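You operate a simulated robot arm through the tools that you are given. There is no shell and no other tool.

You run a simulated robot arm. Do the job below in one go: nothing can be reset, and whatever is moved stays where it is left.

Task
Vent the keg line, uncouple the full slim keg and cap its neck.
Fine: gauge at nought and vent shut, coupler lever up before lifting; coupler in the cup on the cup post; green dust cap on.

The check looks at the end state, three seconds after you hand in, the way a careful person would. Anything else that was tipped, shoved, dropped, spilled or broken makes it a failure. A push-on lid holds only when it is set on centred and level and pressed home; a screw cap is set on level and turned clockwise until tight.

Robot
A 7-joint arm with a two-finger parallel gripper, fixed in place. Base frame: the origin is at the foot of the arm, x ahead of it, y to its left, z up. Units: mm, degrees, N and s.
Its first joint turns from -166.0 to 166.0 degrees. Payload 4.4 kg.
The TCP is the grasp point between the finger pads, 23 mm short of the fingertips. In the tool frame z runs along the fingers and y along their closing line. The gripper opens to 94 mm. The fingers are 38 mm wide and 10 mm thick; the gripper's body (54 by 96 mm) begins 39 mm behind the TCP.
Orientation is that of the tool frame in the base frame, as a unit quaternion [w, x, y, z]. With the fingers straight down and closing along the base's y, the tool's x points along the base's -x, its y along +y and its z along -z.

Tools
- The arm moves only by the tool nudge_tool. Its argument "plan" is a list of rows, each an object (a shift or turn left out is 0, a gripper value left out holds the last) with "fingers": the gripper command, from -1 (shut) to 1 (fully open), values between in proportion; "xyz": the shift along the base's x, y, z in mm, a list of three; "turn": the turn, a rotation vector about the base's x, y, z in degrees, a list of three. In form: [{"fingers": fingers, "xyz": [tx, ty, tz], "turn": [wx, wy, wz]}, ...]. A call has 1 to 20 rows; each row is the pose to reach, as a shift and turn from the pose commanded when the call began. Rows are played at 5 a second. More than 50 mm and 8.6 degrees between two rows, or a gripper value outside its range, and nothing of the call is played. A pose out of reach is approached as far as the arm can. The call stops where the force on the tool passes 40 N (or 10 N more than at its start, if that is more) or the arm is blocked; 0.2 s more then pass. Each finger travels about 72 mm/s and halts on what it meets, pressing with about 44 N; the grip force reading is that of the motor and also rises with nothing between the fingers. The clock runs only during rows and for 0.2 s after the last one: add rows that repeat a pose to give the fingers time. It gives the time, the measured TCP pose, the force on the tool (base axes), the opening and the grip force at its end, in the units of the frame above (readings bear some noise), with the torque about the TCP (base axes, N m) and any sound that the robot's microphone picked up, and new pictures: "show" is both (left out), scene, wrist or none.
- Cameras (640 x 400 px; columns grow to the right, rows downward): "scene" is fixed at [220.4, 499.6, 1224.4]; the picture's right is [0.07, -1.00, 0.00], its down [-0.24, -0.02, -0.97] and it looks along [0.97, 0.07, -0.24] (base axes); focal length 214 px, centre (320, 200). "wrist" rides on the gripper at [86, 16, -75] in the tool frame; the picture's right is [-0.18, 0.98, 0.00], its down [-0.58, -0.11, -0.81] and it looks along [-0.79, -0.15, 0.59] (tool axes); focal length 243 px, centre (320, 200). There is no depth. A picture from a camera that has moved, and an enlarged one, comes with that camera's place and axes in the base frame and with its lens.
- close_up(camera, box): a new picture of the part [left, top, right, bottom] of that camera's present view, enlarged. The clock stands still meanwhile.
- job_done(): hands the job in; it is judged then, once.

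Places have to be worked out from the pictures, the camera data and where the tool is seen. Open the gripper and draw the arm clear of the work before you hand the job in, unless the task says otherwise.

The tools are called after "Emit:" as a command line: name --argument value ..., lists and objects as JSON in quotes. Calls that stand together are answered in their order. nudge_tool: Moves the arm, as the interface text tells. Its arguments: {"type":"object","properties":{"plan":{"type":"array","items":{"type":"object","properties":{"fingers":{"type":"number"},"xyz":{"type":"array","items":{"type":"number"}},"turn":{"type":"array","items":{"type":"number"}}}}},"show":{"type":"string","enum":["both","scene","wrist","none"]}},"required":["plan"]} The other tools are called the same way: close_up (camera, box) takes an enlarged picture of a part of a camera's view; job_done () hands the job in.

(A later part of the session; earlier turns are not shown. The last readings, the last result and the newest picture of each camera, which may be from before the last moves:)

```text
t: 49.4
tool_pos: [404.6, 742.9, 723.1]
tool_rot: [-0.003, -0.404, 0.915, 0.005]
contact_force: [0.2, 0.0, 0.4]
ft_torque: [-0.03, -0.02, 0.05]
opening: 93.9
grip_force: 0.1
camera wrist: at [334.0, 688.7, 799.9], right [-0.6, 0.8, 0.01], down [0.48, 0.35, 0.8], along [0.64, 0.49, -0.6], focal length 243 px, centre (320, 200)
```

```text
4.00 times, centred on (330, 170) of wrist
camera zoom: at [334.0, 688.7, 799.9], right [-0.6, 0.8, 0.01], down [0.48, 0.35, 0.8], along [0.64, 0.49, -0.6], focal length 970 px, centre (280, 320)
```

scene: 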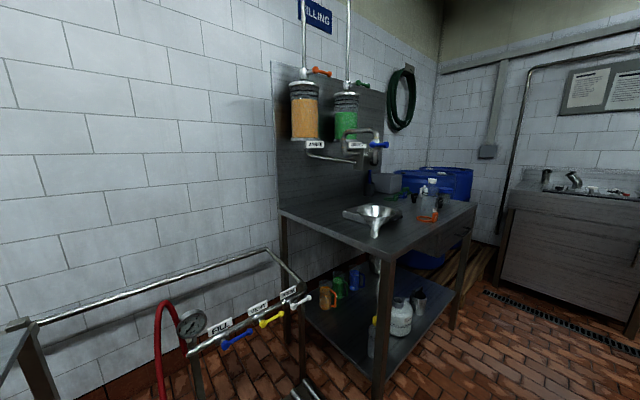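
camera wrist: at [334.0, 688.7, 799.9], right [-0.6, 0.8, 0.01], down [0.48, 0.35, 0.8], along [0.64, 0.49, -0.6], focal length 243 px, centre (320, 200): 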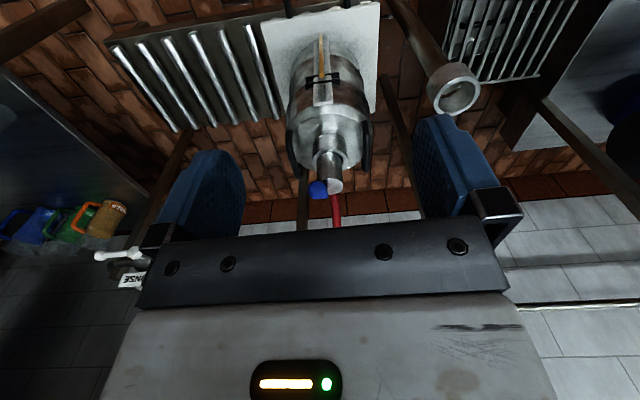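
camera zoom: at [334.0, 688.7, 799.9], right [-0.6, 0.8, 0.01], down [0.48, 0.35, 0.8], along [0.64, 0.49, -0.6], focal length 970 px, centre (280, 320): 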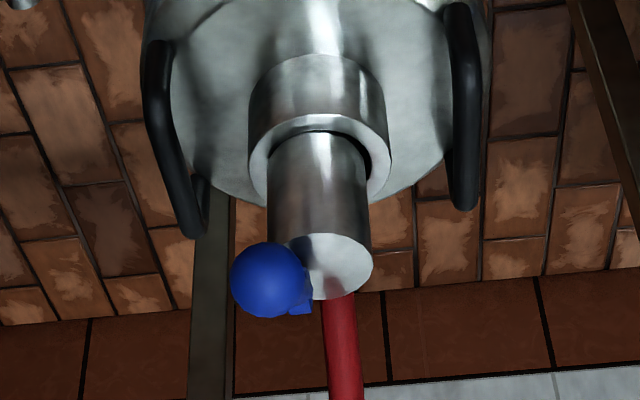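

The lever holds steady at about 35°, so it has friction and hasn't reached the top. This time I'll grip the ball and rotate the tool together with the lever about its pivot; first I tilt and line up along the lever.

Emit:
nudge_tool --plan '[{"fingers": 0.4, "xyz": [14, 8, -9], "turn": [4.9, -4.5, 0]}, {"xyz": [28, 16, -18], "turn": [9.8, -9.1, 0]}, {"xyz": [42, 25, -27], "turn": [14.7, -13.6, 0]}, {"xyz": [57, 33, -36], "turn": [19.5, -18.1, 0]}, {"xyz": [72, 42, -45], "turn": [24.4, -22.7, 0]}, {"xyz": [86, 50, -55], "turn": [29.3, -27.2, 0]}, {"xyz": [86, 50, -55], "turn": [29.3, -27.2, 0]}]' --show "wrist"

Emit:
close_up --camera "wrist" --box '[220, 60, 440, 240]'

```text
t: 51.0
tool_pos: [494.5, 799.3, 682.1]
tool_rot: [0.317, -0.38, 0.857, 0.145]
contact_force: [1.6, 4.9, 14.2]
ft_torque: [-0.69, 0.53, -0.04]
opening: 65.9
grip_force: 0.2
camera wrist: at [405.7, 725.0, 682.1], right [-0.64, 0.76, 0.13], down [0.03, -0.14, 0.99], along [0.77, 0.63, 0.07], focal length 243 px, centre (320, 200)
```

wrist: 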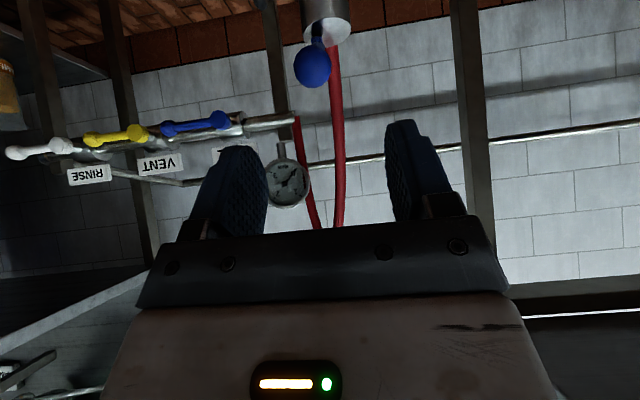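

```text
2.22 times, centred on (330, 150) of wrist
camera zoom: at [405.7, 725.0, 682.1], right [-0.64, 0.76, 0.13], down [0.03, -0.14, 0.99], along [0.77, 0.63, 0.07], focal length 539 px, centre (298, 311)
```

zoom: 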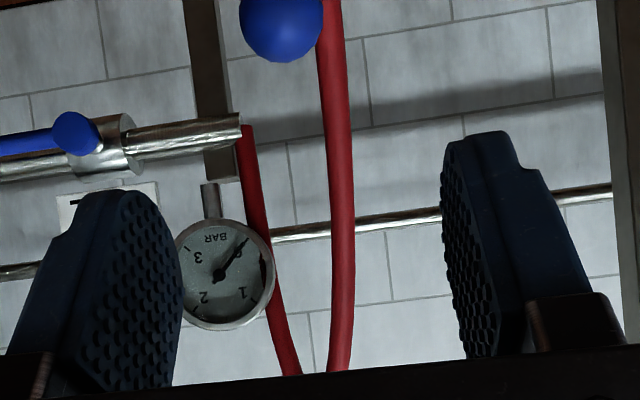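

There's an unexpected 14 N and about 14 mm of position lag, although the ball (≈(528, 833, 605)) is well clear of the fingers. I'll hold still to see if it's only a transient.

Emit:
nudge_tool --plan '[{"xyz": [0, 0, 0]}, {"xyz": [0, 0, 0]}, {"xyz": [0, 0, 0]}]'

```text
t: 51.8
tool_pos: [491.4, 793.0, 670.0]
tool_rot: [0.31, -0.382, 0.859, 0.14]
contact_force: [0.2, -0.2, -0.3]
ft_torque: [0.06, 0.02, 0.0]
opening: 65.5
grip_force: 0.0
camera wrist: at [401.8, 718.1, 671.8], right [-0.64, 0.76, 0.12], down [0.04, -0.13, 0.99], along [0.77, 0.63, 0.05], focal length 243 px, centre (320, 200)
```

scene: 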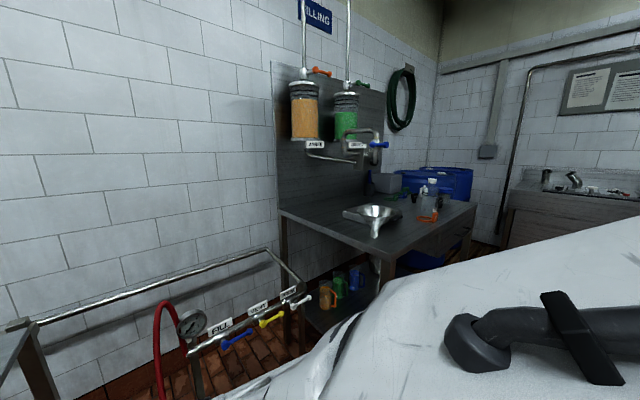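
wrist: 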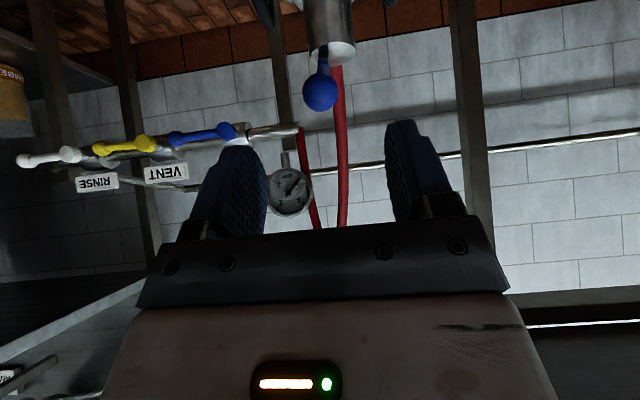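

That was just an arm transient; it's settled now with zero force. I'll advance along the tool axis onto the ball and grip it.

Emit:
nudge_tool --plan '[{"xyz": [12, 13, -21]}, {"xyz": [24, 27, -43]}, {"xyz": [36.6, 40.3, -65]}, {"xyz": [36.6, 40.3, -65]}, {"xyz": [36.6, 40.3, -65]}]' --show "wrist"

Emit:
close_up --camera "wrist" --box '[220, 60, 440, 240]'

```text
t: 53.0
tool_pos: [524.6, 833.5, 604.0]
tool_rot: [0.311, -0.382, 0.859, 0.14]
contact_force: [0.9, 0.5, 0.8]
ft_torque: [0.01, -0.02, 0.02]
opening: 65.9
grip_force: 0.0
camera wrist: at [436.2, 759.3, 607.2], right [-0.64, 0.76, 0.12], down [0.04, -0.13, 0.99], along [0.77, 0.63, 0.05], focal length 243 px, centre (320, 200)
```

wrist: 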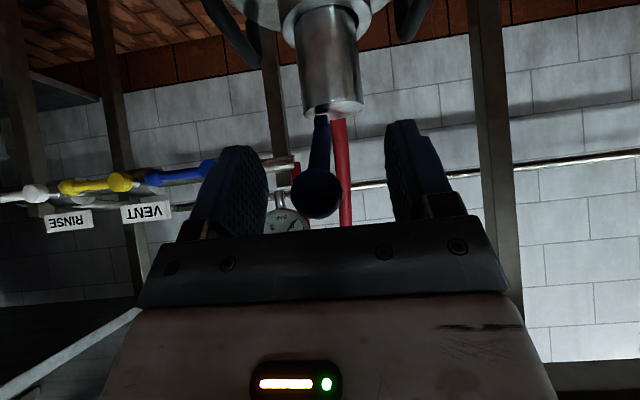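

```text
2.22 times, centred on (330, 150) of wrist
camera zoom: at [436.2, 759.3, 607.2], right [-0.64, 0.76, 0.12], down [0.04, -0.13, 0.99], along [0.77, 0.63, 0.05], focal length 539 px, centre (298, 311)
```

zoom: 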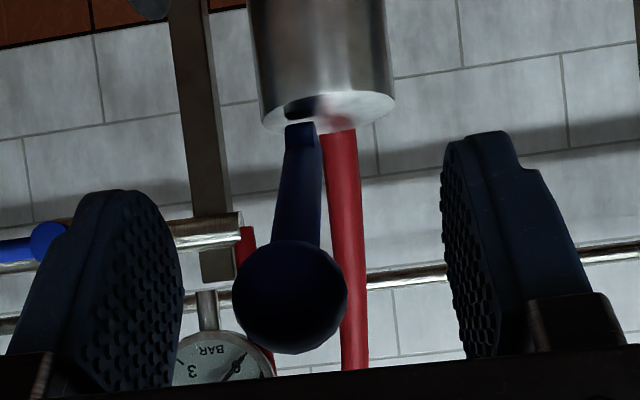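

The ball is centred between the pads and the lever root is visible on the coupler top. Closing.

Emit:
nudge_tool --plan '[{"fingers": -1}, {"fingers": -1}, {"fingers": -1}, {"fingers": -1}]' --show "wrist"

Emit:
close_up --camera "wrist" --box '[220, 60, 440, 240]'

```text
t: 54.0
tool_pos: [525.7, 833.8, 604.6]
tool_rot: [0.31, -0.382, 0.859, 0.14]
contact_force: [0.3, -0.8, -0.1]
ft_torque: [0.01, -0.03, 0.0]
opening: 22.2
grip_force: 44.3
camera wrist: at [436.2, 759.2, 607.2], right [-0.64, 0.76, 0.12], down [0.04, -0.13, 0.99], along [0.77, 0.63, 0.05], focal length 243 px, centre (320, 200)
```

wrist: 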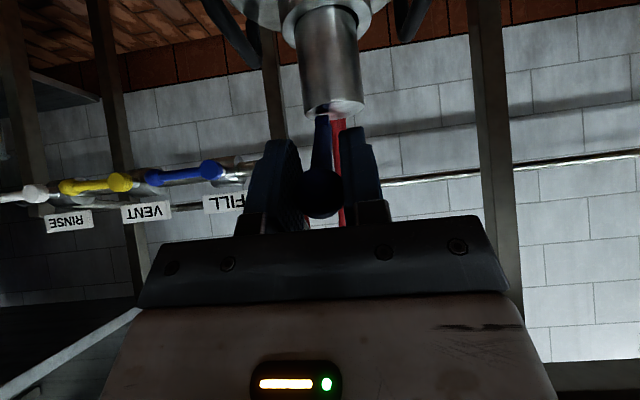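

```text
2.22 times, centred on (330, 150) of wrist
camera zoom: at [436.2, 759.2, 607.2], right [-0.64, 0.76, 0.12], down [0.04, -0.13, 0.99], along [0.77, 0.63, 0.05], focal length 539 px, centre (298, 311)
```

zoom: 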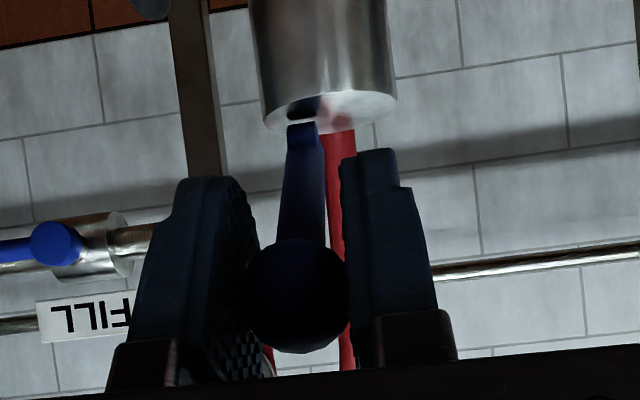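

Refined geometry: pivot ≈ (564, 875, 560), lever length ≈71 mm, now at about 39°. I'll rotate the tool with the lever about that pivot, slowly, to about 60° first.

Emit:
nudge_tool --plan '[{"xyz": [2, 2.1, 3.3], "turn": [-2.6, 2.4, 0]}, {"xyz": [4, 4.3, 6.4], "turn": [-5.1, 4.8, 0]}, {"xyz": [6.2, 6.7, 9.4], "turn": [-7.7, 7.2, 0]}, {"xyz": [8.6, 9.2, 12.1], "turn": [-10.2, 9.5, 0]}, {"xyz": [11, 11.8, 14.6], "turn": [-12.8, 11.9, 0]}, {"xyz": [13.5, 14.5, 16.9], "turn": [-15.4, 14.3, 0]}, {"xyz": [13.5, 14.5, 16.9], "turn": [-15.4, 14.3, 0]}, {"xyz": [13.5, 14.5, 16.9], "turn": [-15.4, 14.3, 0]}]' --show "wrist"

Emit:
close_up --camera "wrist" --box '[220, 60, 440, 240]'

```text
t: 55.8
tool_pos: [541.1, 847.2, 621.7]
tool_rot: [0.148, -0.399, 0.902, 0.07]
contact_force: [4.7, 5.4, -4.3]
ft_torque: [0.61, -0.53, -0.03]
opening: 22.2
grip_force: 43.6
camera wrist: at [456.8, 778.8, 664.4], right [-0.61, 0.79, 0.07], down [0.28, 0.14, 0.95], along [0.74, 0.6, -0.31], focal length 243 px, centre (320, 200)
```

wrist: 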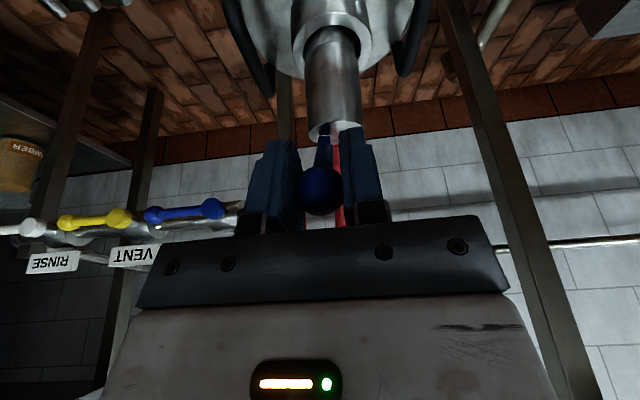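

```text
2.22 times, centred on (330, 150) of wrist
camera zoom: at [456.8, 778.8, 664.4], right [-0.61, 0.79, 0.07], down [0.28, 0.14, 0.95], along [0.74, 0.6, -0.31], focal length 539 px, centre (298, 311)
```

zoom: 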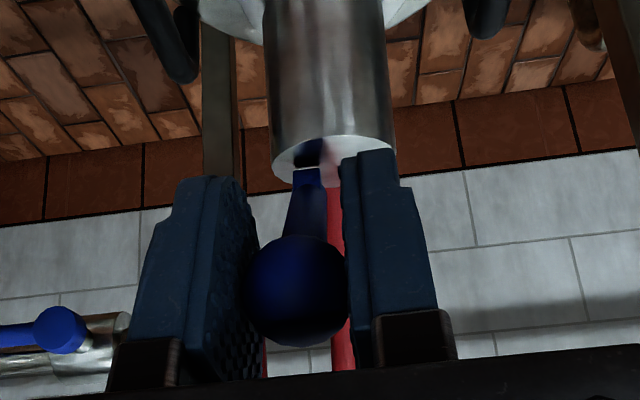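

The reaction now matches the coupler's weight and its top has risen about 10 mm. So the lever's up stop is at roughly 35–40° and it's already fully up. I'll reverse this move to reseat the coupler squarely with the lever up.

Emit:
nudge_tool --plan '[{"xyz": [-2.5, -2.7, -2.3], "turn": [2.6, -2.4, 0]}, {"xyz": [-4.9, -5.3, -4.8], "turn": [5.2, -4.8, 0]}, {"xyz": [-7.3, -7.8, -7.5], "turn": [7.7, -7.1, 0]}, {"xyz": [-9.5, -10.2, -10.5], "turn": [10.3, -9.5, 0]}, {"xyz": [-11.5, -12.4, -13.6], "turn": [12.8, -11.9, 0]}, {"xyz": [-13.5, -14.5, -16.9], "turn": [15.4, -14.3, 0]}, {"xyz": [-13.5, -14.5, -16.9], "turn": [15.4, -14.3, 0]}, {"xyz": [-13.5, -14.5, -16.9], "turn": [15.4, -14.3, 0]}]' --show "wrist"

Emit:
close_up --camera "wrist" --box '[220, 0, 440, 180]'

```text
t: 57.6
tool_pos: [527.3, 833.6, 604.5]
tool_rot: [0.311, -0.381, 0.86, 0.138]
contact_force: [-0.8, 0.4, -4.6]
ft_torque: [-0.2, 0.16, -0.02]
opening: 22.3
grip_force: 44.2
camera wrist: at [438.2, 758.9, 606.3], right [-0.64, 0.76, 0.12], down [0.04, -0.13, 0.99], along [0.77, 0.63, 0.05], focal length 243 px, centre (320, 200)
```

wrist: 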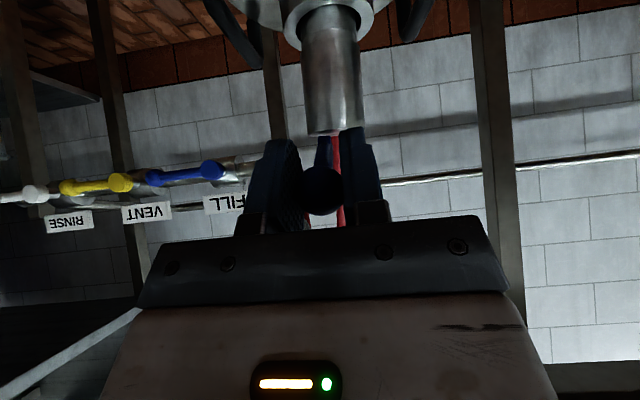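

```text
2.22 times, centred on (330, 90) of wrist
camera zoom: at [438.2, 758.9, 606.3], right [-0.64, 0.76, 0.12], down [0.04, -0.13, 0.99], along [0.77, 0.63, 0.05], focal length 539 px, centre (298, 444)
```

zoom: 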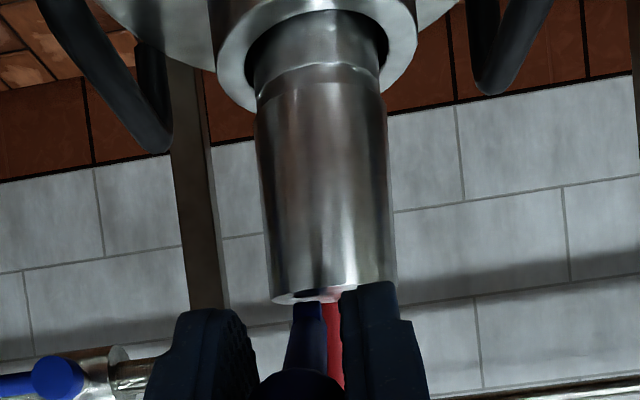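

The coupler is still about 14 mm up in the socket, hanging on my grip. I'll lower it along the line that puts it back on its axis and watch for the seating force.

Emit:
nudge_tool --plan '[{"xyz": [-1.5, -1.6, -3]}, {"xyz": [-3, -3.2, -6]}, {"xyz": [-4.5, -4.8, -9]}, {"xyz": [-5.5, -6, -12]}, {"xyz": [-5.9, -6.4, -13.5]}, {"xyz": [-5.9, -6.4, -13.5]}]' --show "wrist"

Emit:
close_up --camera "wrist" --box '[220, 0, 440, 180]'

```text
t: 59.0
tool_pos: [521.7, 828.1, 593.2]
tool_rot: [0.312, -0.381, 0.859, 0.141]
contact_force: [-2.6, -0.1, 17.3]
ft_torque: [0.82, -0.72, 0.07]
opening: 22.3
grip_force: 43.9
camera wrist: at [432.7, 753.1, 595.1], right [-0.64, 0.76, 0.12], down [0.03, -0.13, 0.99], along [0.77, 0.63, 0.06], focal length 243 px, centre (320, 200)
```

wrist: 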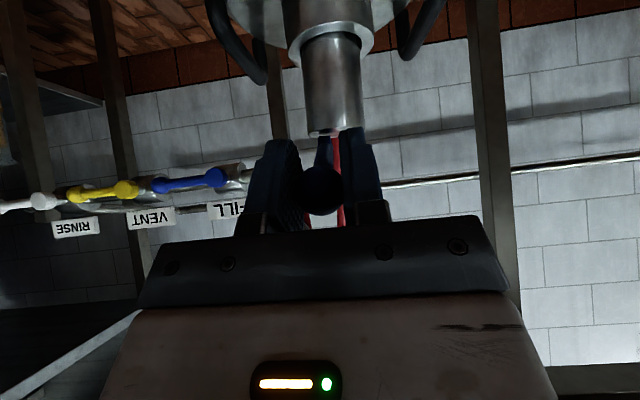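

```text
2.22 times, centred on (330, 90) of wrist
camera zoom: at [432.7, 753.1, 595.1], right [-0.64, 0.76, 0.12], down [0.03, -0.13, 0.99], along [0.77, 0.63, 0.06], focal length 539 px, centre (298, 444)
```

zoom: 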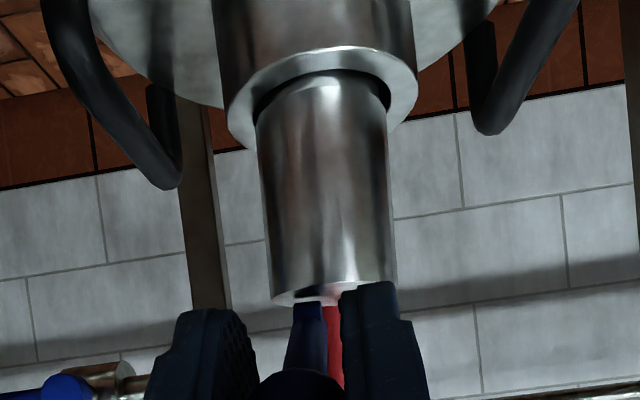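

It's seated again (17 N up, plug fully in) with the lever at about 27°. I'll rotate the lever with the tool the remaining ~11° to its stop and watch the forces.

Emit:
nudge_tool --plan '[{"xyz": [0, 0, 1]}, {"xyz": [1.1, 1.2, 4], "turn": [-2, 1.9, 0]}, {"xyz": [2.3, 2.5, 7], "turn": [-4, 3.75, 0]}, {"xyz": [3.6, 3.9, 9.8], "turn": [-6, 5.6, 0]}, {"xyz": [5, 5.3, 12.3], "turn": [-8, 7.5, 0]}, {"xyz": [5, 5.3, 12.3], "turn": [-8, 7.5, 0]}, {"xyz": [5, 5.3, 12.3], "turn": [-8, 7.5, 0]}]' --show "wrist"

Emit:
close_up --camera "wrist" --box '[220, 0, 440, 180]'

```text
t: 60.6
tool_pos: [525.7, 832.2, 602.9]
tool_rot: [0.227, -0.393, 0.885, 0.104]
contact_force: [-1.8, -1.1, 12.5]
ft_torque: [0.54, -0.52, 0.02]
opening: 22.3
grip_force: 44.0
camera wrist: at [438.1, 759.8, 627.5], right [-0.62, 0.78, 0.1], down [0.17, 0.01, 0.99], along [0.77, 0.63, -0.14], focal length 243 px, centre (320, 200)
```

wrist: 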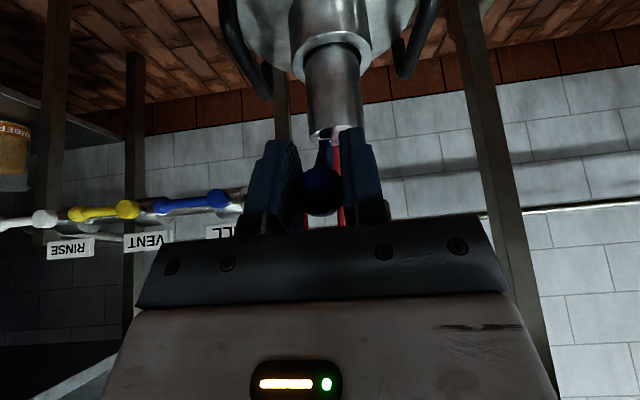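

```text
2.22 times, centred on (330, 90) of wrist
camera zoom: at [438.1, 759.8, 627.5], right [-0.62, 0.78, 0.1], down [0.17, 0.01, 0.99], along [0.77, 0.63, -0.14], focal length 539 px, centre (298, 444)
```

zoom: 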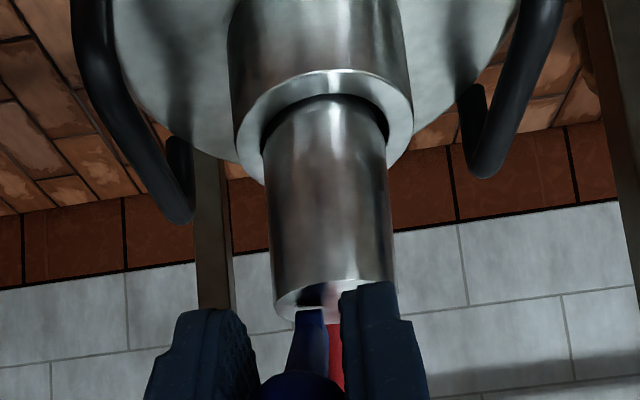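

Still pressed into its seat at 12 N while the lever rotates. I'll go a few degrees further to confirm it's at the stop.

Emit:
nudge_tool --plan '[{"xyz": [0.6, 0.7, 1.2], "turn": [-0.8, 0.75, 0]}, {"xyz": [1.2, 1.3, 2.4], "turn": [-1.6, 1.5, 0]}, {"xyz": [1.8, 1.9, 3.6], "turn": [-2.3, 2.2, 0]}, {"xyz": [1.8, 1.9, 3.6], "turn": [-2.3, 2.2, 0]}, {"xyz": [1.8, 1.9, 3.6], "turn": [-2.3, 2.2, 0]}]' --show "wrist"

Emit:
close_up --camera "wrist" --box '[220, 0, 440, 180]'

```text
t: 61.8
tool_pos: [528.5, 833.6, 607.6]
tool_rot: [0.201, -0.395, 0.892, 0.093]
contact_force: [-1.0, -0.1, 2.4]
ft_torque: [0.05, -0.14, 0.03]
opening: 22.5
grip_force: 43.9
camera wrist: at [441.3, 762.3, 637.0], right [-0.62, 0.78, 0.09], down [0.2, 0.05, 0.98], along [0.76, 0.62, -0.19], focal length 243 px, centre (320, 200)
```

wrist: 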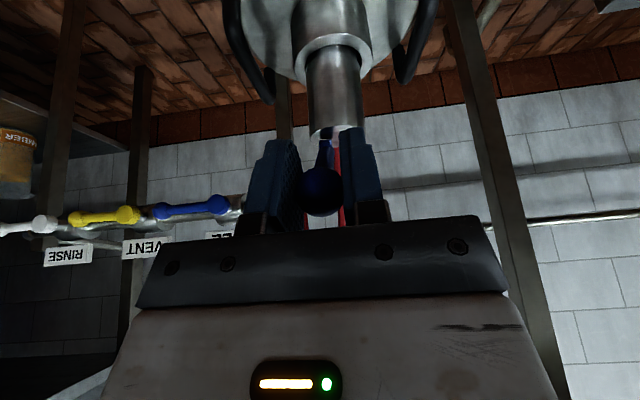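

```text
2.22 times, centred on (330, 90) of wrist
camera zoom: at [441.3, 762.3, 637.0], right [-0.62, 0.78, 0.09], down [0.2, 0.05, 0.98], along [0.76, 0.62, -0.19], focal length 539 px, centre (298, 444)
```

zoom: 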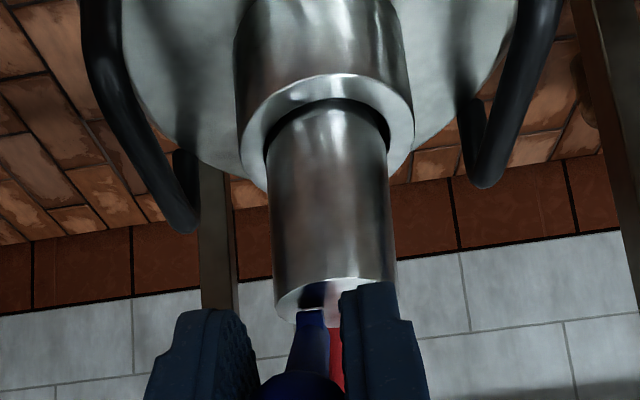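

Still seated with almost no load, so no hard stop yet. I'll keep rotating in small steps.

Emit:
nudge_tool --plan '[{"xyz": [0.9, 0.9, 1.4], "turn": [-1.1, 1.0, 0]}, {"xyz": [1.8, 1.9, 2.8], "turn": [-2.2, 2.05, 0]}, {"xyz": [2.7, 2.9, 4.1], "turn": [-3.3, 3.1, 0]}, {"xyz": [3.6, 3.9, 5.4], "turn": [-4.4, 4.1, 0]}, {"xyz": [3.6, 3.9, 5.4], "turn": [-4.4, 4.1, 0]}, {"xyz": [3.6, 3.9, 5.4], "turn": [-4.4, 4.1, 0]}]' --show "wrist"

Emit:
close_up --camera "wrist" --box '[220, 0, 440, 180]'

```text
t: 63.2
tool_pos: [531.9, 837.6, 611.1]
tool_rot: [0.153, -0.398, 0.901, 0.074]
contact_force: [3.5, 3.7, -5.4]
ft_torque: [0.27, -0.33, -0.04]
opening: 22.4
grip_force: 43.8
camera wrist: at [447.0, 768.8, 653.1], right [-0.61, 0.79, 0.07], down [0.27, 0.13, 0.95], along [0.74, 0.6, -0.29], focal length 243 px, centre (320, 200)
```

wrist: 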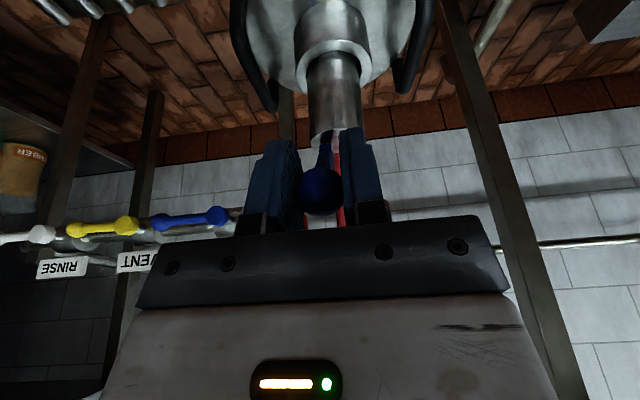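

```text
2.22 times, centred on (330, 90) of wrist
camera zoom: at [447.0, 768.8, 653.1], right [-0.61, 0.79, 0.07], down [0.27, 0.13, 0.95], along [0.74, 0.6, -0.29], focal length 539 px, centre (298, 444)
```

zoom: 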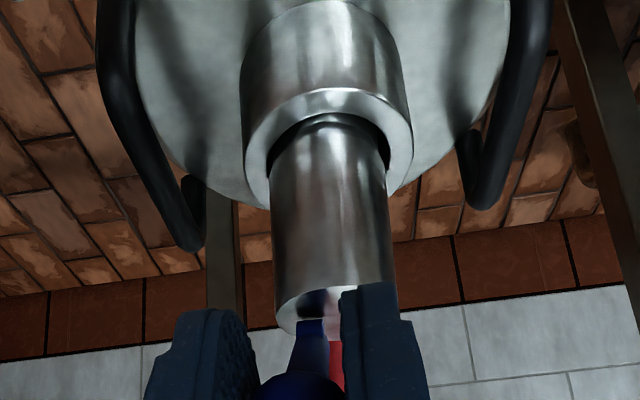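

Now there's a clear stop torque with the lever up and the coupler about to come free. This is the right state for lifting, so I'll go straight up about 110 mm.

Emit:
nudge_tool --plan '[{"xyz": [0, 0, 8]}, {"xyz": [0, 0, 16]}, {"xyz": [0, 0, 26]}, {"xyz": [0, 0, 36]}, {"xyz": [0, 0, 48]}, {"xyz": [0, 0, 62]}, {"xyz": [0, 0, 78]}, {"xyz": [0, 0, 94]}, {"xyz": [0, 0, 110]}, {"xyz": [0, 0, 110]}]'

Emit:
close_up --camera "wrist" --box '[200, 0, 520, 220]'

```text
t: 65.4
tool_pos: [532.5, 838.1, 722.6]
tool_rot: [0.155, -0.398, 0.901, 0.074]
contact_force: [0.1, 0.5, -3.5]
ft_torque: [-0.19, 0.11, 0.0]
opening: 22.3
grip_force: 44.6
camera wrist: at [447.4, 768.5, 763.5], right [-0.61, 0.79, 0.07], down [0.27, 0.13, 0.95], along [0.74, 0.6, -0.29], focal length 243 px, centre (320, 200)
```

scene: 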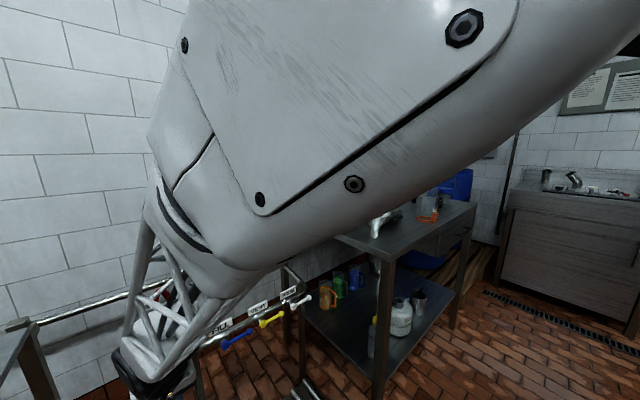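
wrist: 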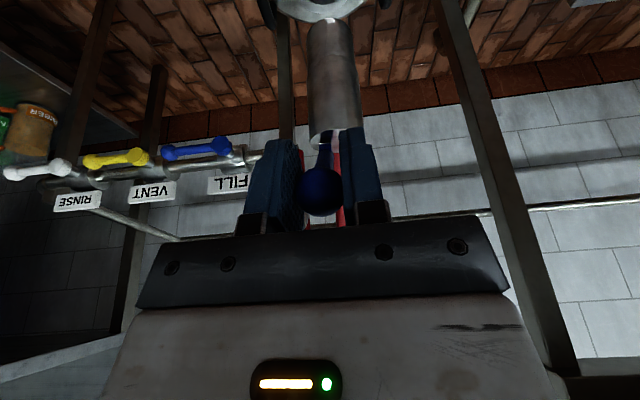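

```text
1.82 times, centred on (360, 110) of wrist
camera zoom: at [447.4, 768.5, 763.5], right [-0.61, 0.79, 0.07], down [0.27, 0.13, 0.95], along [0.74, 0.6, -0.29], focal length 441 px, centre (247, 364)
```

zoom: 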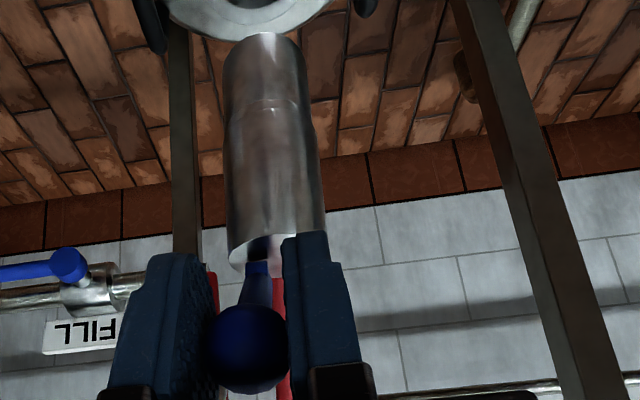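

The coupler hangs upright with the lever up and the weight steady. I'll carry it back and to the side at this height so I can locate the cup precisely.

Emit:
nudge_tool --plan '[{"xyz": [-25, -7, 0]}, {"xyz": [-50, -14, 0]}, {"xyz": [-75, -21, 0]}, {"xyz": [-100, -28, 0]}, {"xyz": [-125, -33, 0]}, {"xyz": [-150, -38, 0]}, {"xyz": [-175, -40, 0]}, {"xyz": [-195, -42, 0]}, {"xyz": [-195, -42, 0]}]'

Emit:
close_up --camera "wrist" --box '[240, 0, 500, 180]'

```text
t: 67.4
tool_pos: [338.0, 796.3, 722.7]
tool_rot: [0.154, -0.399, 0.901, 0.074]
contact_force: [0.3, -0.6, -4.6]
ft_torque: [-0.2, 0.14, 0.01]
opening: 22.1
grip_force: 43.8
camera wrist: at [252.4, 727.5, 763.7], right [-0.61, 0.79, 0.07], down [0.27, 0.13, 0.95], along [0.74, 0.6, -0.29], focal length 243 px, centre (320, 200)
```

scene: 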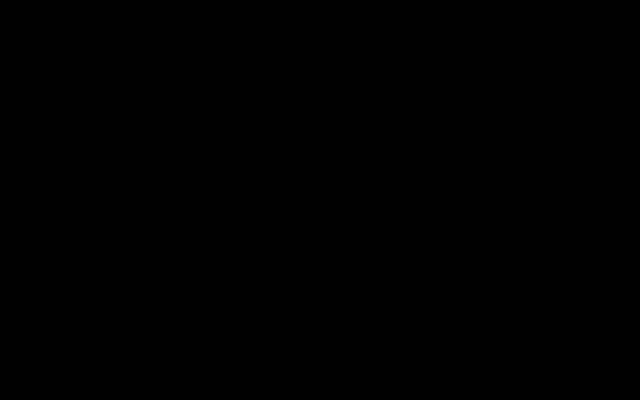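
wrist: 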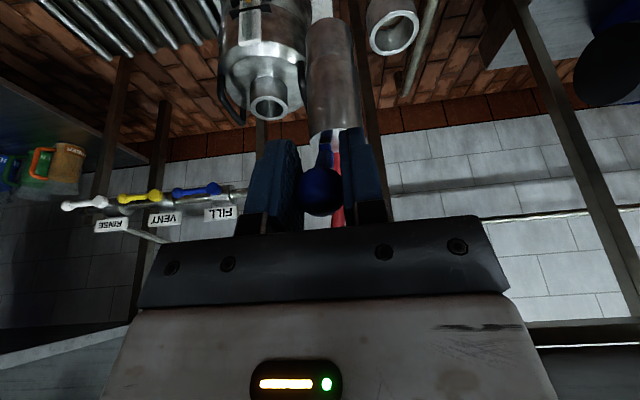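

```text
2.22 times, centred on (370, 90) of wrist
camera zoom: at [252.4, 727.5, 763.7], right [-0.61, 0.79, 0.07], down [0.27, 0.13, 0.95], along [0.74, 0.6, -0.29], focal length 539 px, centre (209, 444)
```

zoom: 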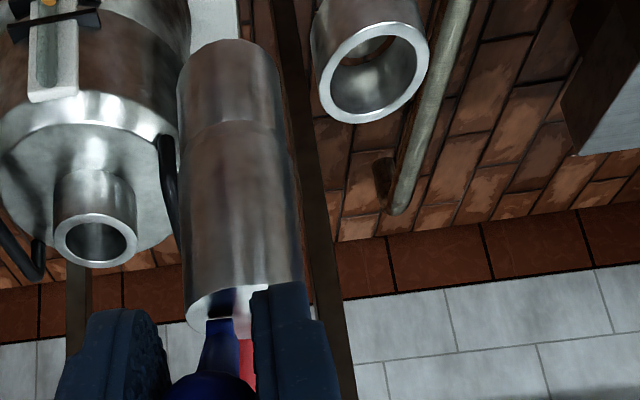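

The cup rim is measured at about (363, 940, 500) and the coupler's lower end at about (365, 845, 555). I'll move over the cup, still above the rim, to check alignment.

Emit:
nudge_tool --plan '[{"xyz": [0, 25, 0]}, {"xyz": [0, 50, 0]}, {"xyz": [-1, 75, -5]}, {"xyz": [-2, 92, -15]}, {"xyz": [-2, 95, -25]}, {"xyz": [-2, 95, -25]}, {"xyz": [-2, 95, -25]}]' --show "wrist"

Emit:
close_up --camera "wrist" --box '[240, 0, 420, 140]'

```text
t: 69.0
tool_pos: [335.0, 889.9, 696.8]
tool_rot: [0.154, -0.399, 0.901, 0.074]
contact_force: [-0.1, 0.1, -3.1]
ft_torque: [-0.18, 0.11, 0.0]
opening: 22.1
grip_force: 43.6
camera wrist: at [250.4, 821.6, 738.1], right [-0.61, 0.79, 0.07], down [0.27, 0.13, 0.95], along [0.74, 0.6, -0.29], focal length 243 px, centre (320, 200)
```

wrist: 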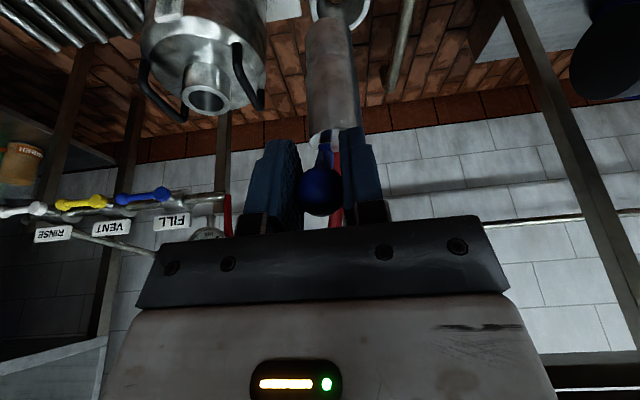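

```text
2.86 times, centred on (330, 70) of wrist
camera zoom: at [250.4, 821.6, 738.1], right [-0.61, 0.79, 0.07], down [0.27, 0.13, 0.95], along [0.74, 0.6, -0.29], focal length 693 px, centre (291, 571)
```

zoom: 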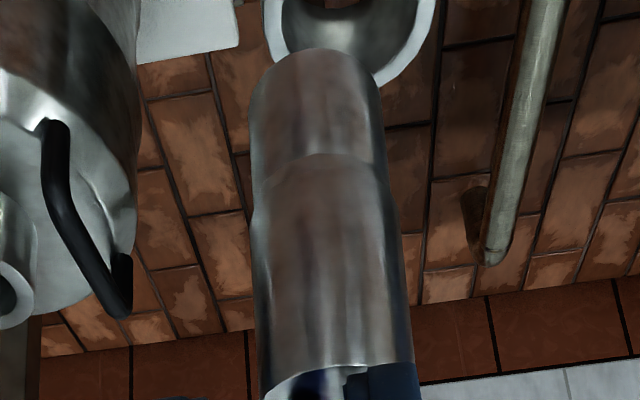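

The cup's rim height is still uncertain (470–500), so I'll take one more view with the cup on the other side of the coupler for better parallax before lowering.

Emit:
nudge_tool --plan '[{"xyz": [-10, -15, 20]}, {"xyz": [-25, -25, 40]}, {"xyz": [-45, -20, 40]}, {"xyz": [-65, -10, 40]}, {"xyz": [-75, -2, 40]}, {"xyz": [-75, -2, 40]}, {"xyz": [-75, -2, 40]}]' --show "wrist"

Emit:
close_up --camera "wrist" --box '[200, 0, 380, 140]'

Emit:
close_up --camera "wrist" --box '[380, 0, 640, 200]'

```text
t: 70.6
tool_pos: [261.0, 888.2, 736.8]
tool_rot: [0.154, -0.399, 0.901, 0.074]
contact_force: [-0.9, 0.6, -4.7]
ft_torque: [-0.2, 0.12, -0.03]
opening: 22.3
grip_force: 44.3
camera wrist: at [176.3, 819.0, 778.5], right [-0.61, 0.79, 0.07], down [0.27, 0.13, 0.95], along [0.74, 0.6, -0.29], focal length 243 px, centre (320, 200)
```

wrist: 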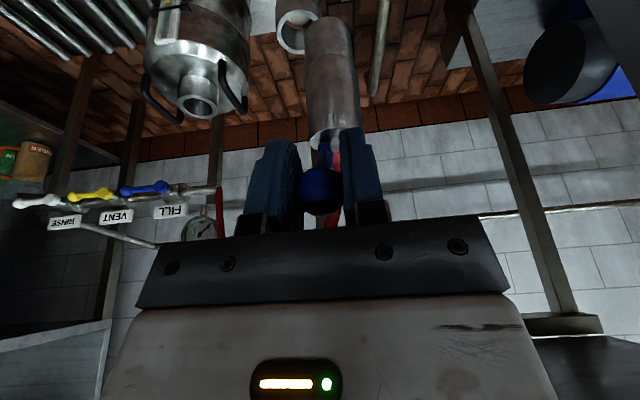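

```text
2.86 times, centred on (290, 70) of wrist
camera zoom: at [176.3, 819.0, 778.5], right [-0.61, 0.79, 0.07], down [0.27, 0.13, 0.95], along [0.74, 0.6, -0.29], focal length 693 px, centre (406, 571)
```

zoom: 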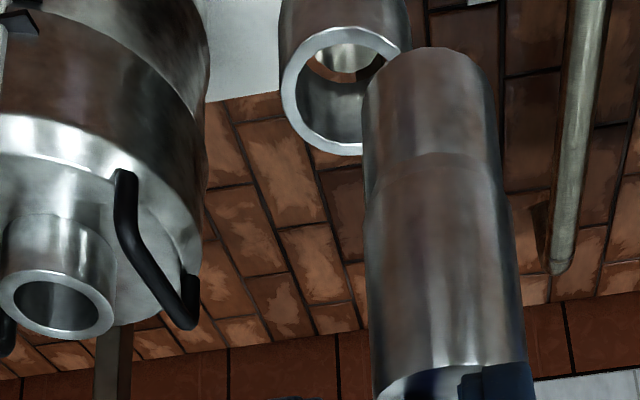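

```text
2.00 times, centred on (510, 100) of wrist
camera zoom: at [176.3, 819.0, 778.5], right [-0.61, 0.79, 0.07], down [0.27, 0.13, 0.95], along [0.74, 0.6, -0.29], focal length 485 px, centre (-60, 400)
```

zoom: 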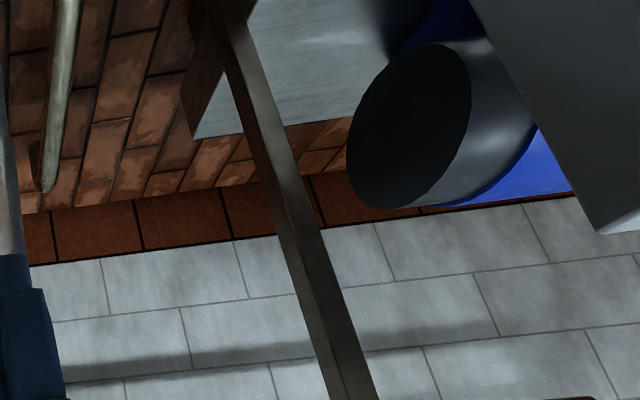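

Parallax from three views now agrees: cup rim centre (364, 958, 480), inner diameter about 42 mm. I'll take a sharper look at the coupler's lower end for its exact offset from the tool.

Emit:
close_up --camera "wrist" --box '[260, 0, 360, 70]'

Emit:
close_up --camera "wrist" --box '[270, 90, 370, 160]'

```text
5.71 times, centred on (310, 35) of wrist
camera zoom: at [176.3, 819.0, 778.5], right [-0.61, 0.79, 0.07], down [0.27, 0.13, 0.95], along [0.74, 0.6, -0.29], focal length 1386 px, centre (377, 1143)
```

zoom: 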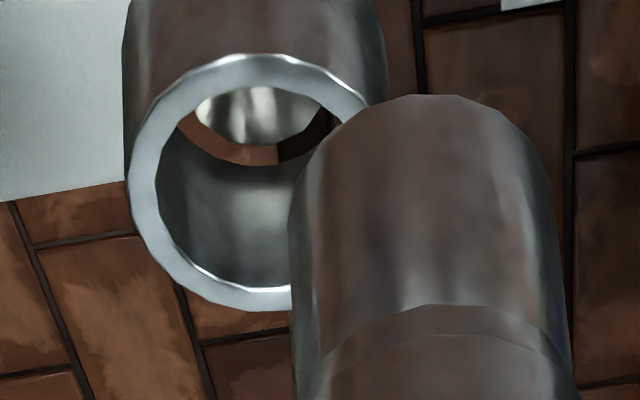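

```text
5.71 times, centred on (320, 125) of wrist
camera zoom: at [176.3, 819.0, 778.5], right [-0.61, 0.79, 0.07], down [0.27, 0.13, 0.95], along [0.74, 0.6, -0.29], focal length 1386 px, centre (320, 629)
```

zoom: 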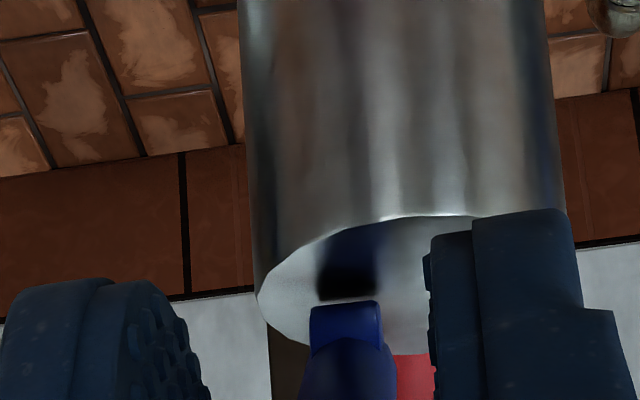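

Coupler end centre ≈ tool + (28.5, 46.8), bottom at about tool z − 154, and the cup bore (~46 mm) is a bit wider than the plug (~40 mm). I'll move over the cup and come down to just above the rim.

Emit:
nudge_tool --plan '[{"xyz": [20, 6, 0]}, {"xyz": [40, 12, 0]}, {"xyz": [60, 18, 0]}, {"xyz": [74.5, 23, 0]}, {"xyz": [74.5, 23, -25]}, {"xyz": [74.5, 23, -50]}, {"xyz": [74.5, 23, -72]}, {"xyz": [74.5, 23, -72]}, {"xyz": [74.5, 23, -72]}]' --show "wrist"

Emit:
close_up --camera "wrist" --box '[270, 0, 390, 80]'

```text
t: 72.6
tool_pos: [333.7, 911.8, 663.0]
tool_rot: [0.155, -0.398, 0.901, 0.074]
contact_force: [-0.3, -0.3, -4.5]
ft_torque: [-0.19, 0.16, 0.0]
opening: 22.4
grip_force: 43.5
camera wrist: at [250.1, 843.4, 704.6], right [-0.61, 0.79, 0.07], down [0.27, 0.13, 0.95], along [0.74, 0.6, -0.29], focal length 243 px, centre (320, 200)
```

wrist: 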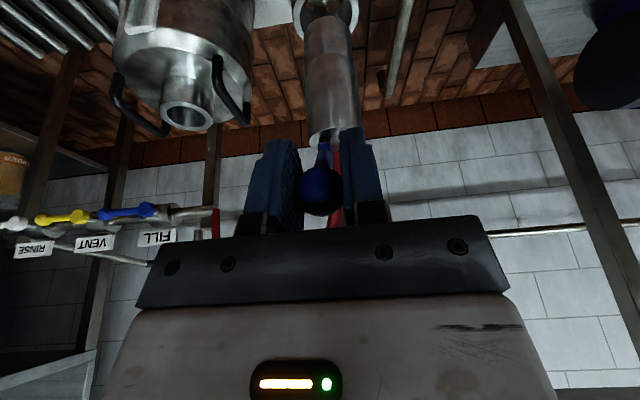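

```text
5.00 times, centred on (330, 40) of wrist
camera zoom: at [250.1, 843.4, 704.6], right [-0.61, 0.79, 0.07], down [0.27, 0.13, 0.95], along [0.74, 0.6, -0.29], focal length 1213 px, centre (270, 1000)
```

zoom: 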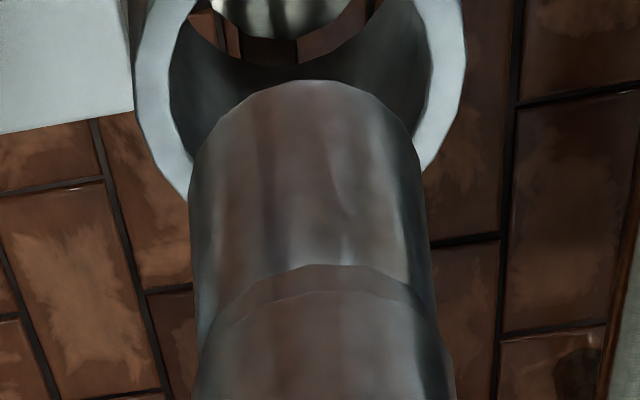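

The plug's end (≈(365, 958, 508)) is lined up over the cup bore (≈(363, 958, 480)). I'll lower gently into it.

Emit:
nudge_tool --plan '[{"xyz": [-1.5, 0, -8]}, {"xyz": [-1.5, 0, -16]}, {"xyz": [-1.5, 0, -22]}, {"xyz": [-1.5, 0, -28]}, {"xyz": [-1.5, 0, -34]}, {"xyz": [-1.5, 0, -34]}]' --show "wrist"

Emit:
close_up --camera "wrist" --box '[270, 0, 390, 80]'

```text
t: 74.0
tool_pos: [332.0, 912.7, 630.8]
tool_rot: [0.155, -0.398, 0.901, 0.074]
contact_force: [0.2, 0.5, -3.7]
ft_torque: [-0.19, 0.13, 0.01]
opening: 22.2
grip_force: 44.4
camera wrist: at [248.6, 844.1, 672.7], right [-0.61, 0.79, 0.07], down [0.27, 0.13, 0.95], along [0.74, 0.6, -0.29], focal length 243 px, centre (320, 200)
```

wrist: 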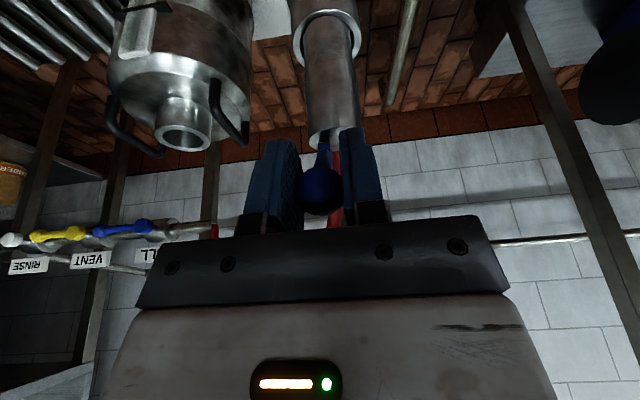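

```text
5.00 times, centred on (330, 40) of wrist
camera zoom: at [248.6, 844.1, 672.7], right [-0.61, 0.79, 0.07], down [0.27, 0.13, 0.95], along [0.74, 0.6, -0.29], focal length 1213 px, centre (270, 1000)
```

zoom: 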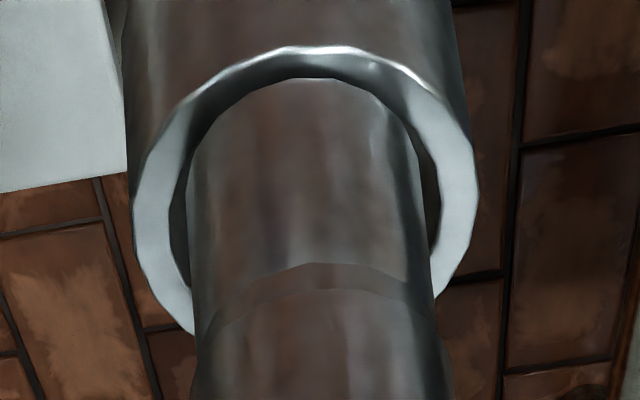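

The plug is entering the bore with clear gaps on both sides and no contact force. I'll keep lowering until it seats.

Emit:
nudge_tool --plan '[{"xyz": [0, 0, -6]}, {"xyz": [0, 0, -12]}, {"xyz": [0, 0, -18]}, {"xyz": [0, 0, -24]}, {"xyz": [0, 0, -24]}]' --show "wrist"

Emit:
close_up --camera "wrist" --box '[270, 0, 390, 80]'

```text
t: 75.2
tool_pos: [333.6, 912.6, 607.2]
tool_rot: [0.154, -0.398, 0.901, 0.074]
contact_force: [4.2, 1.7, 14.5]
ft_torque: [0.83, -0.76, -0.03]
opening: 22.2
grip_force: 43.9
camera wrist: at [248.4, 843.7, 648.7], right [-0.61, 0.79, 0.07], down [0.27, 0.13, 0.95], along [0.74, 0.6, -0.29], focal length 243 px, centre (320, 200)
```

wrist: 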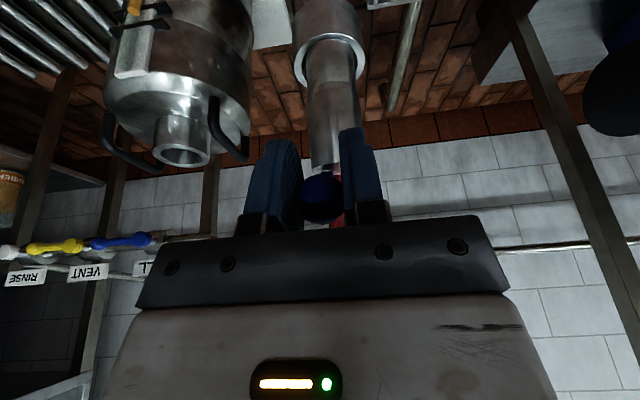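

```text
5.00 times, centred on (330, 40) of wrist
camera zoom: at [248.4, 843.7, 648.7], right [-0.61, 0.79, 0.07], down [0.27, 0.13, 0.95], along [0.74, 0.6, -0.29], focal length 1213 px, centre (270, 1000)
```

zoom: 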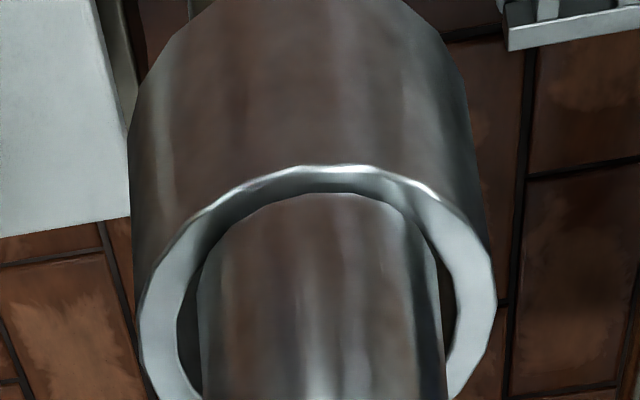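

The coupler stopped after only about 6 mm: 14 N of reaction, and the lever is being pushed down instead. Before anything else I'll inspect the rim and plug closely.

Emit:
close_up --camera "wrist" --box '[285, 20, 375, 90]'

Emit:
close_up --camera "wrist" --box '[260, 80, 400, 240]'

```text
5.71 times, centred on (330, 55) of wrist
camera zoom: at [248.4, 843.7, 648.7], right [-0.61, 0.79, 0.07], down [0.27, 0.13, 0.95], along [0.74, 0.6, -0.29], focal length 1386 px, centre (263, 1029)
```

zoom: 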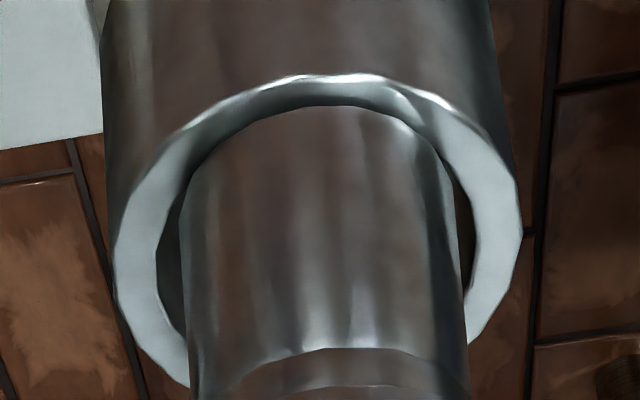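

```text
2.50 times, centred on (330, 160) of wrist
camera zoom: at [248.4, 843.7, 648.7], right [-0.61, 0.79, 0.07], down [0.27, 0.13, 0.95], along [0.74, 0.6, -0.29], focal length 606 px, centre (295, 300)
```

zoom: 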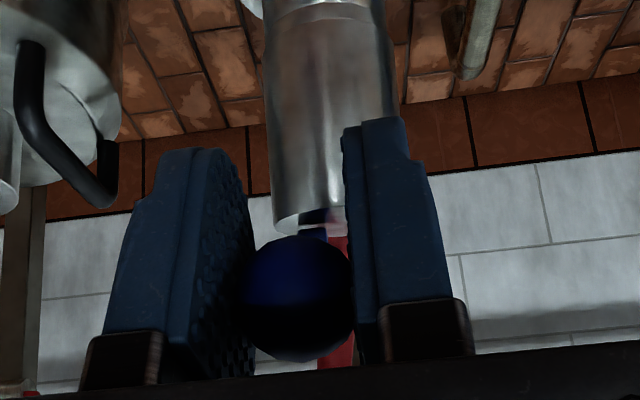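

The plug appears to be catching the near lip of the rim, since both the reaction and the picture say it must go about 3 mm further in. I'll ease off, shift (2.5, 1.7) mm and lower again gently.

Emit:
nudge_tool --plan '[{"xyz": [0, 0, 8]}, {"xyz": [0, 0, 16]}, {"xyz": [0, 0, 24]}, {"xyz": [0, 0, 30]}, {"xyz": [0, 0, 30]}, {"xyz": [0, 0, 30]}]' --show "wrist"

Emit:
close_up --camera "wrist" --box '[270, 0, 390, 80]'

Emit:
close_up --camera "wrist" --box '[260, 80, 400, 240]'

```text
t: 76.6
tool_pos: [332.7, 910.8, 637.1]
tool_rot: [0.154, -0.399, 0.901, 0.073]
contact_force: [0.2, 0.0, -4.6]
ft_torque: [-0.22, 0.15, -0.01]
opening: 22.4
grip_force: 44.6
camera wrist: at [248.2, 842.9, 678.3], right [-0.61, 0.79, 0.07], down [0.27, 0.13, 0.95], along [0.74, 0.6, -0.29], focal length 243 px, centre (320, 200)
```

wrist: 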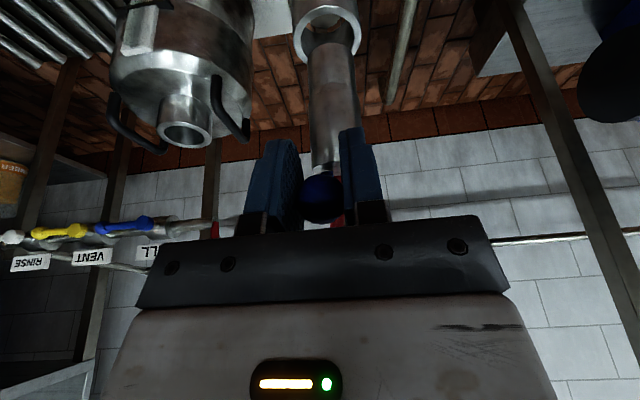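

```text
5.00 times, centred on (330, 40) of wrist
camera zoom: at [248.2, 842.9, 678.3], right [-0.61, 0.79, 0.07], down [0.27, 0.13, 0.95], along [0.74, 0.6, -0.29], focal length 1213 px, centre (270, 1000)
```

zoom: 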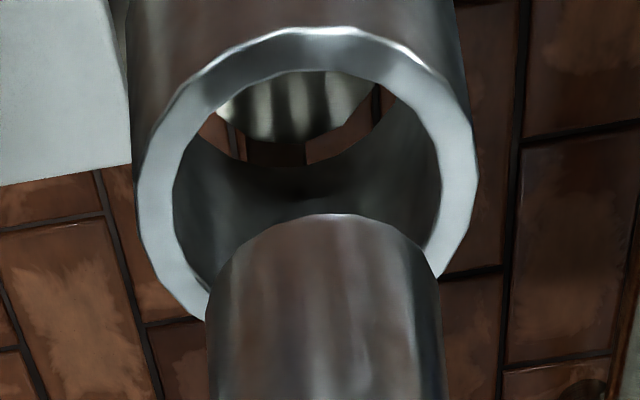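

```text
2.50 times, centred on (330, 160) of wrist
camera zoom: at [248.2, 842.9, 678.3], right [-0.61, 0.79, 0.07], down [0.27, 0.13, 0.95], along [0.74, 0.6, -0.29], focal length 606 px, centre (295, 300)
```

zoom: 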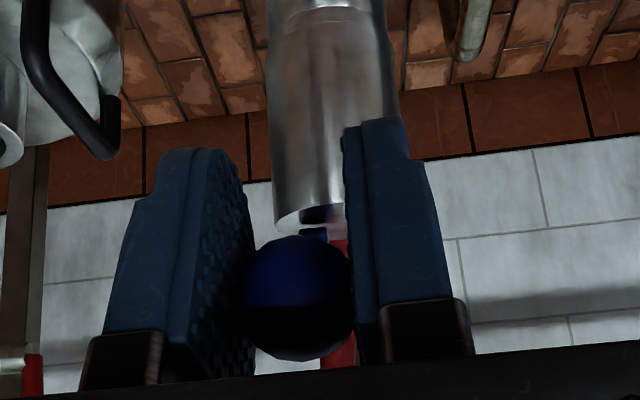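

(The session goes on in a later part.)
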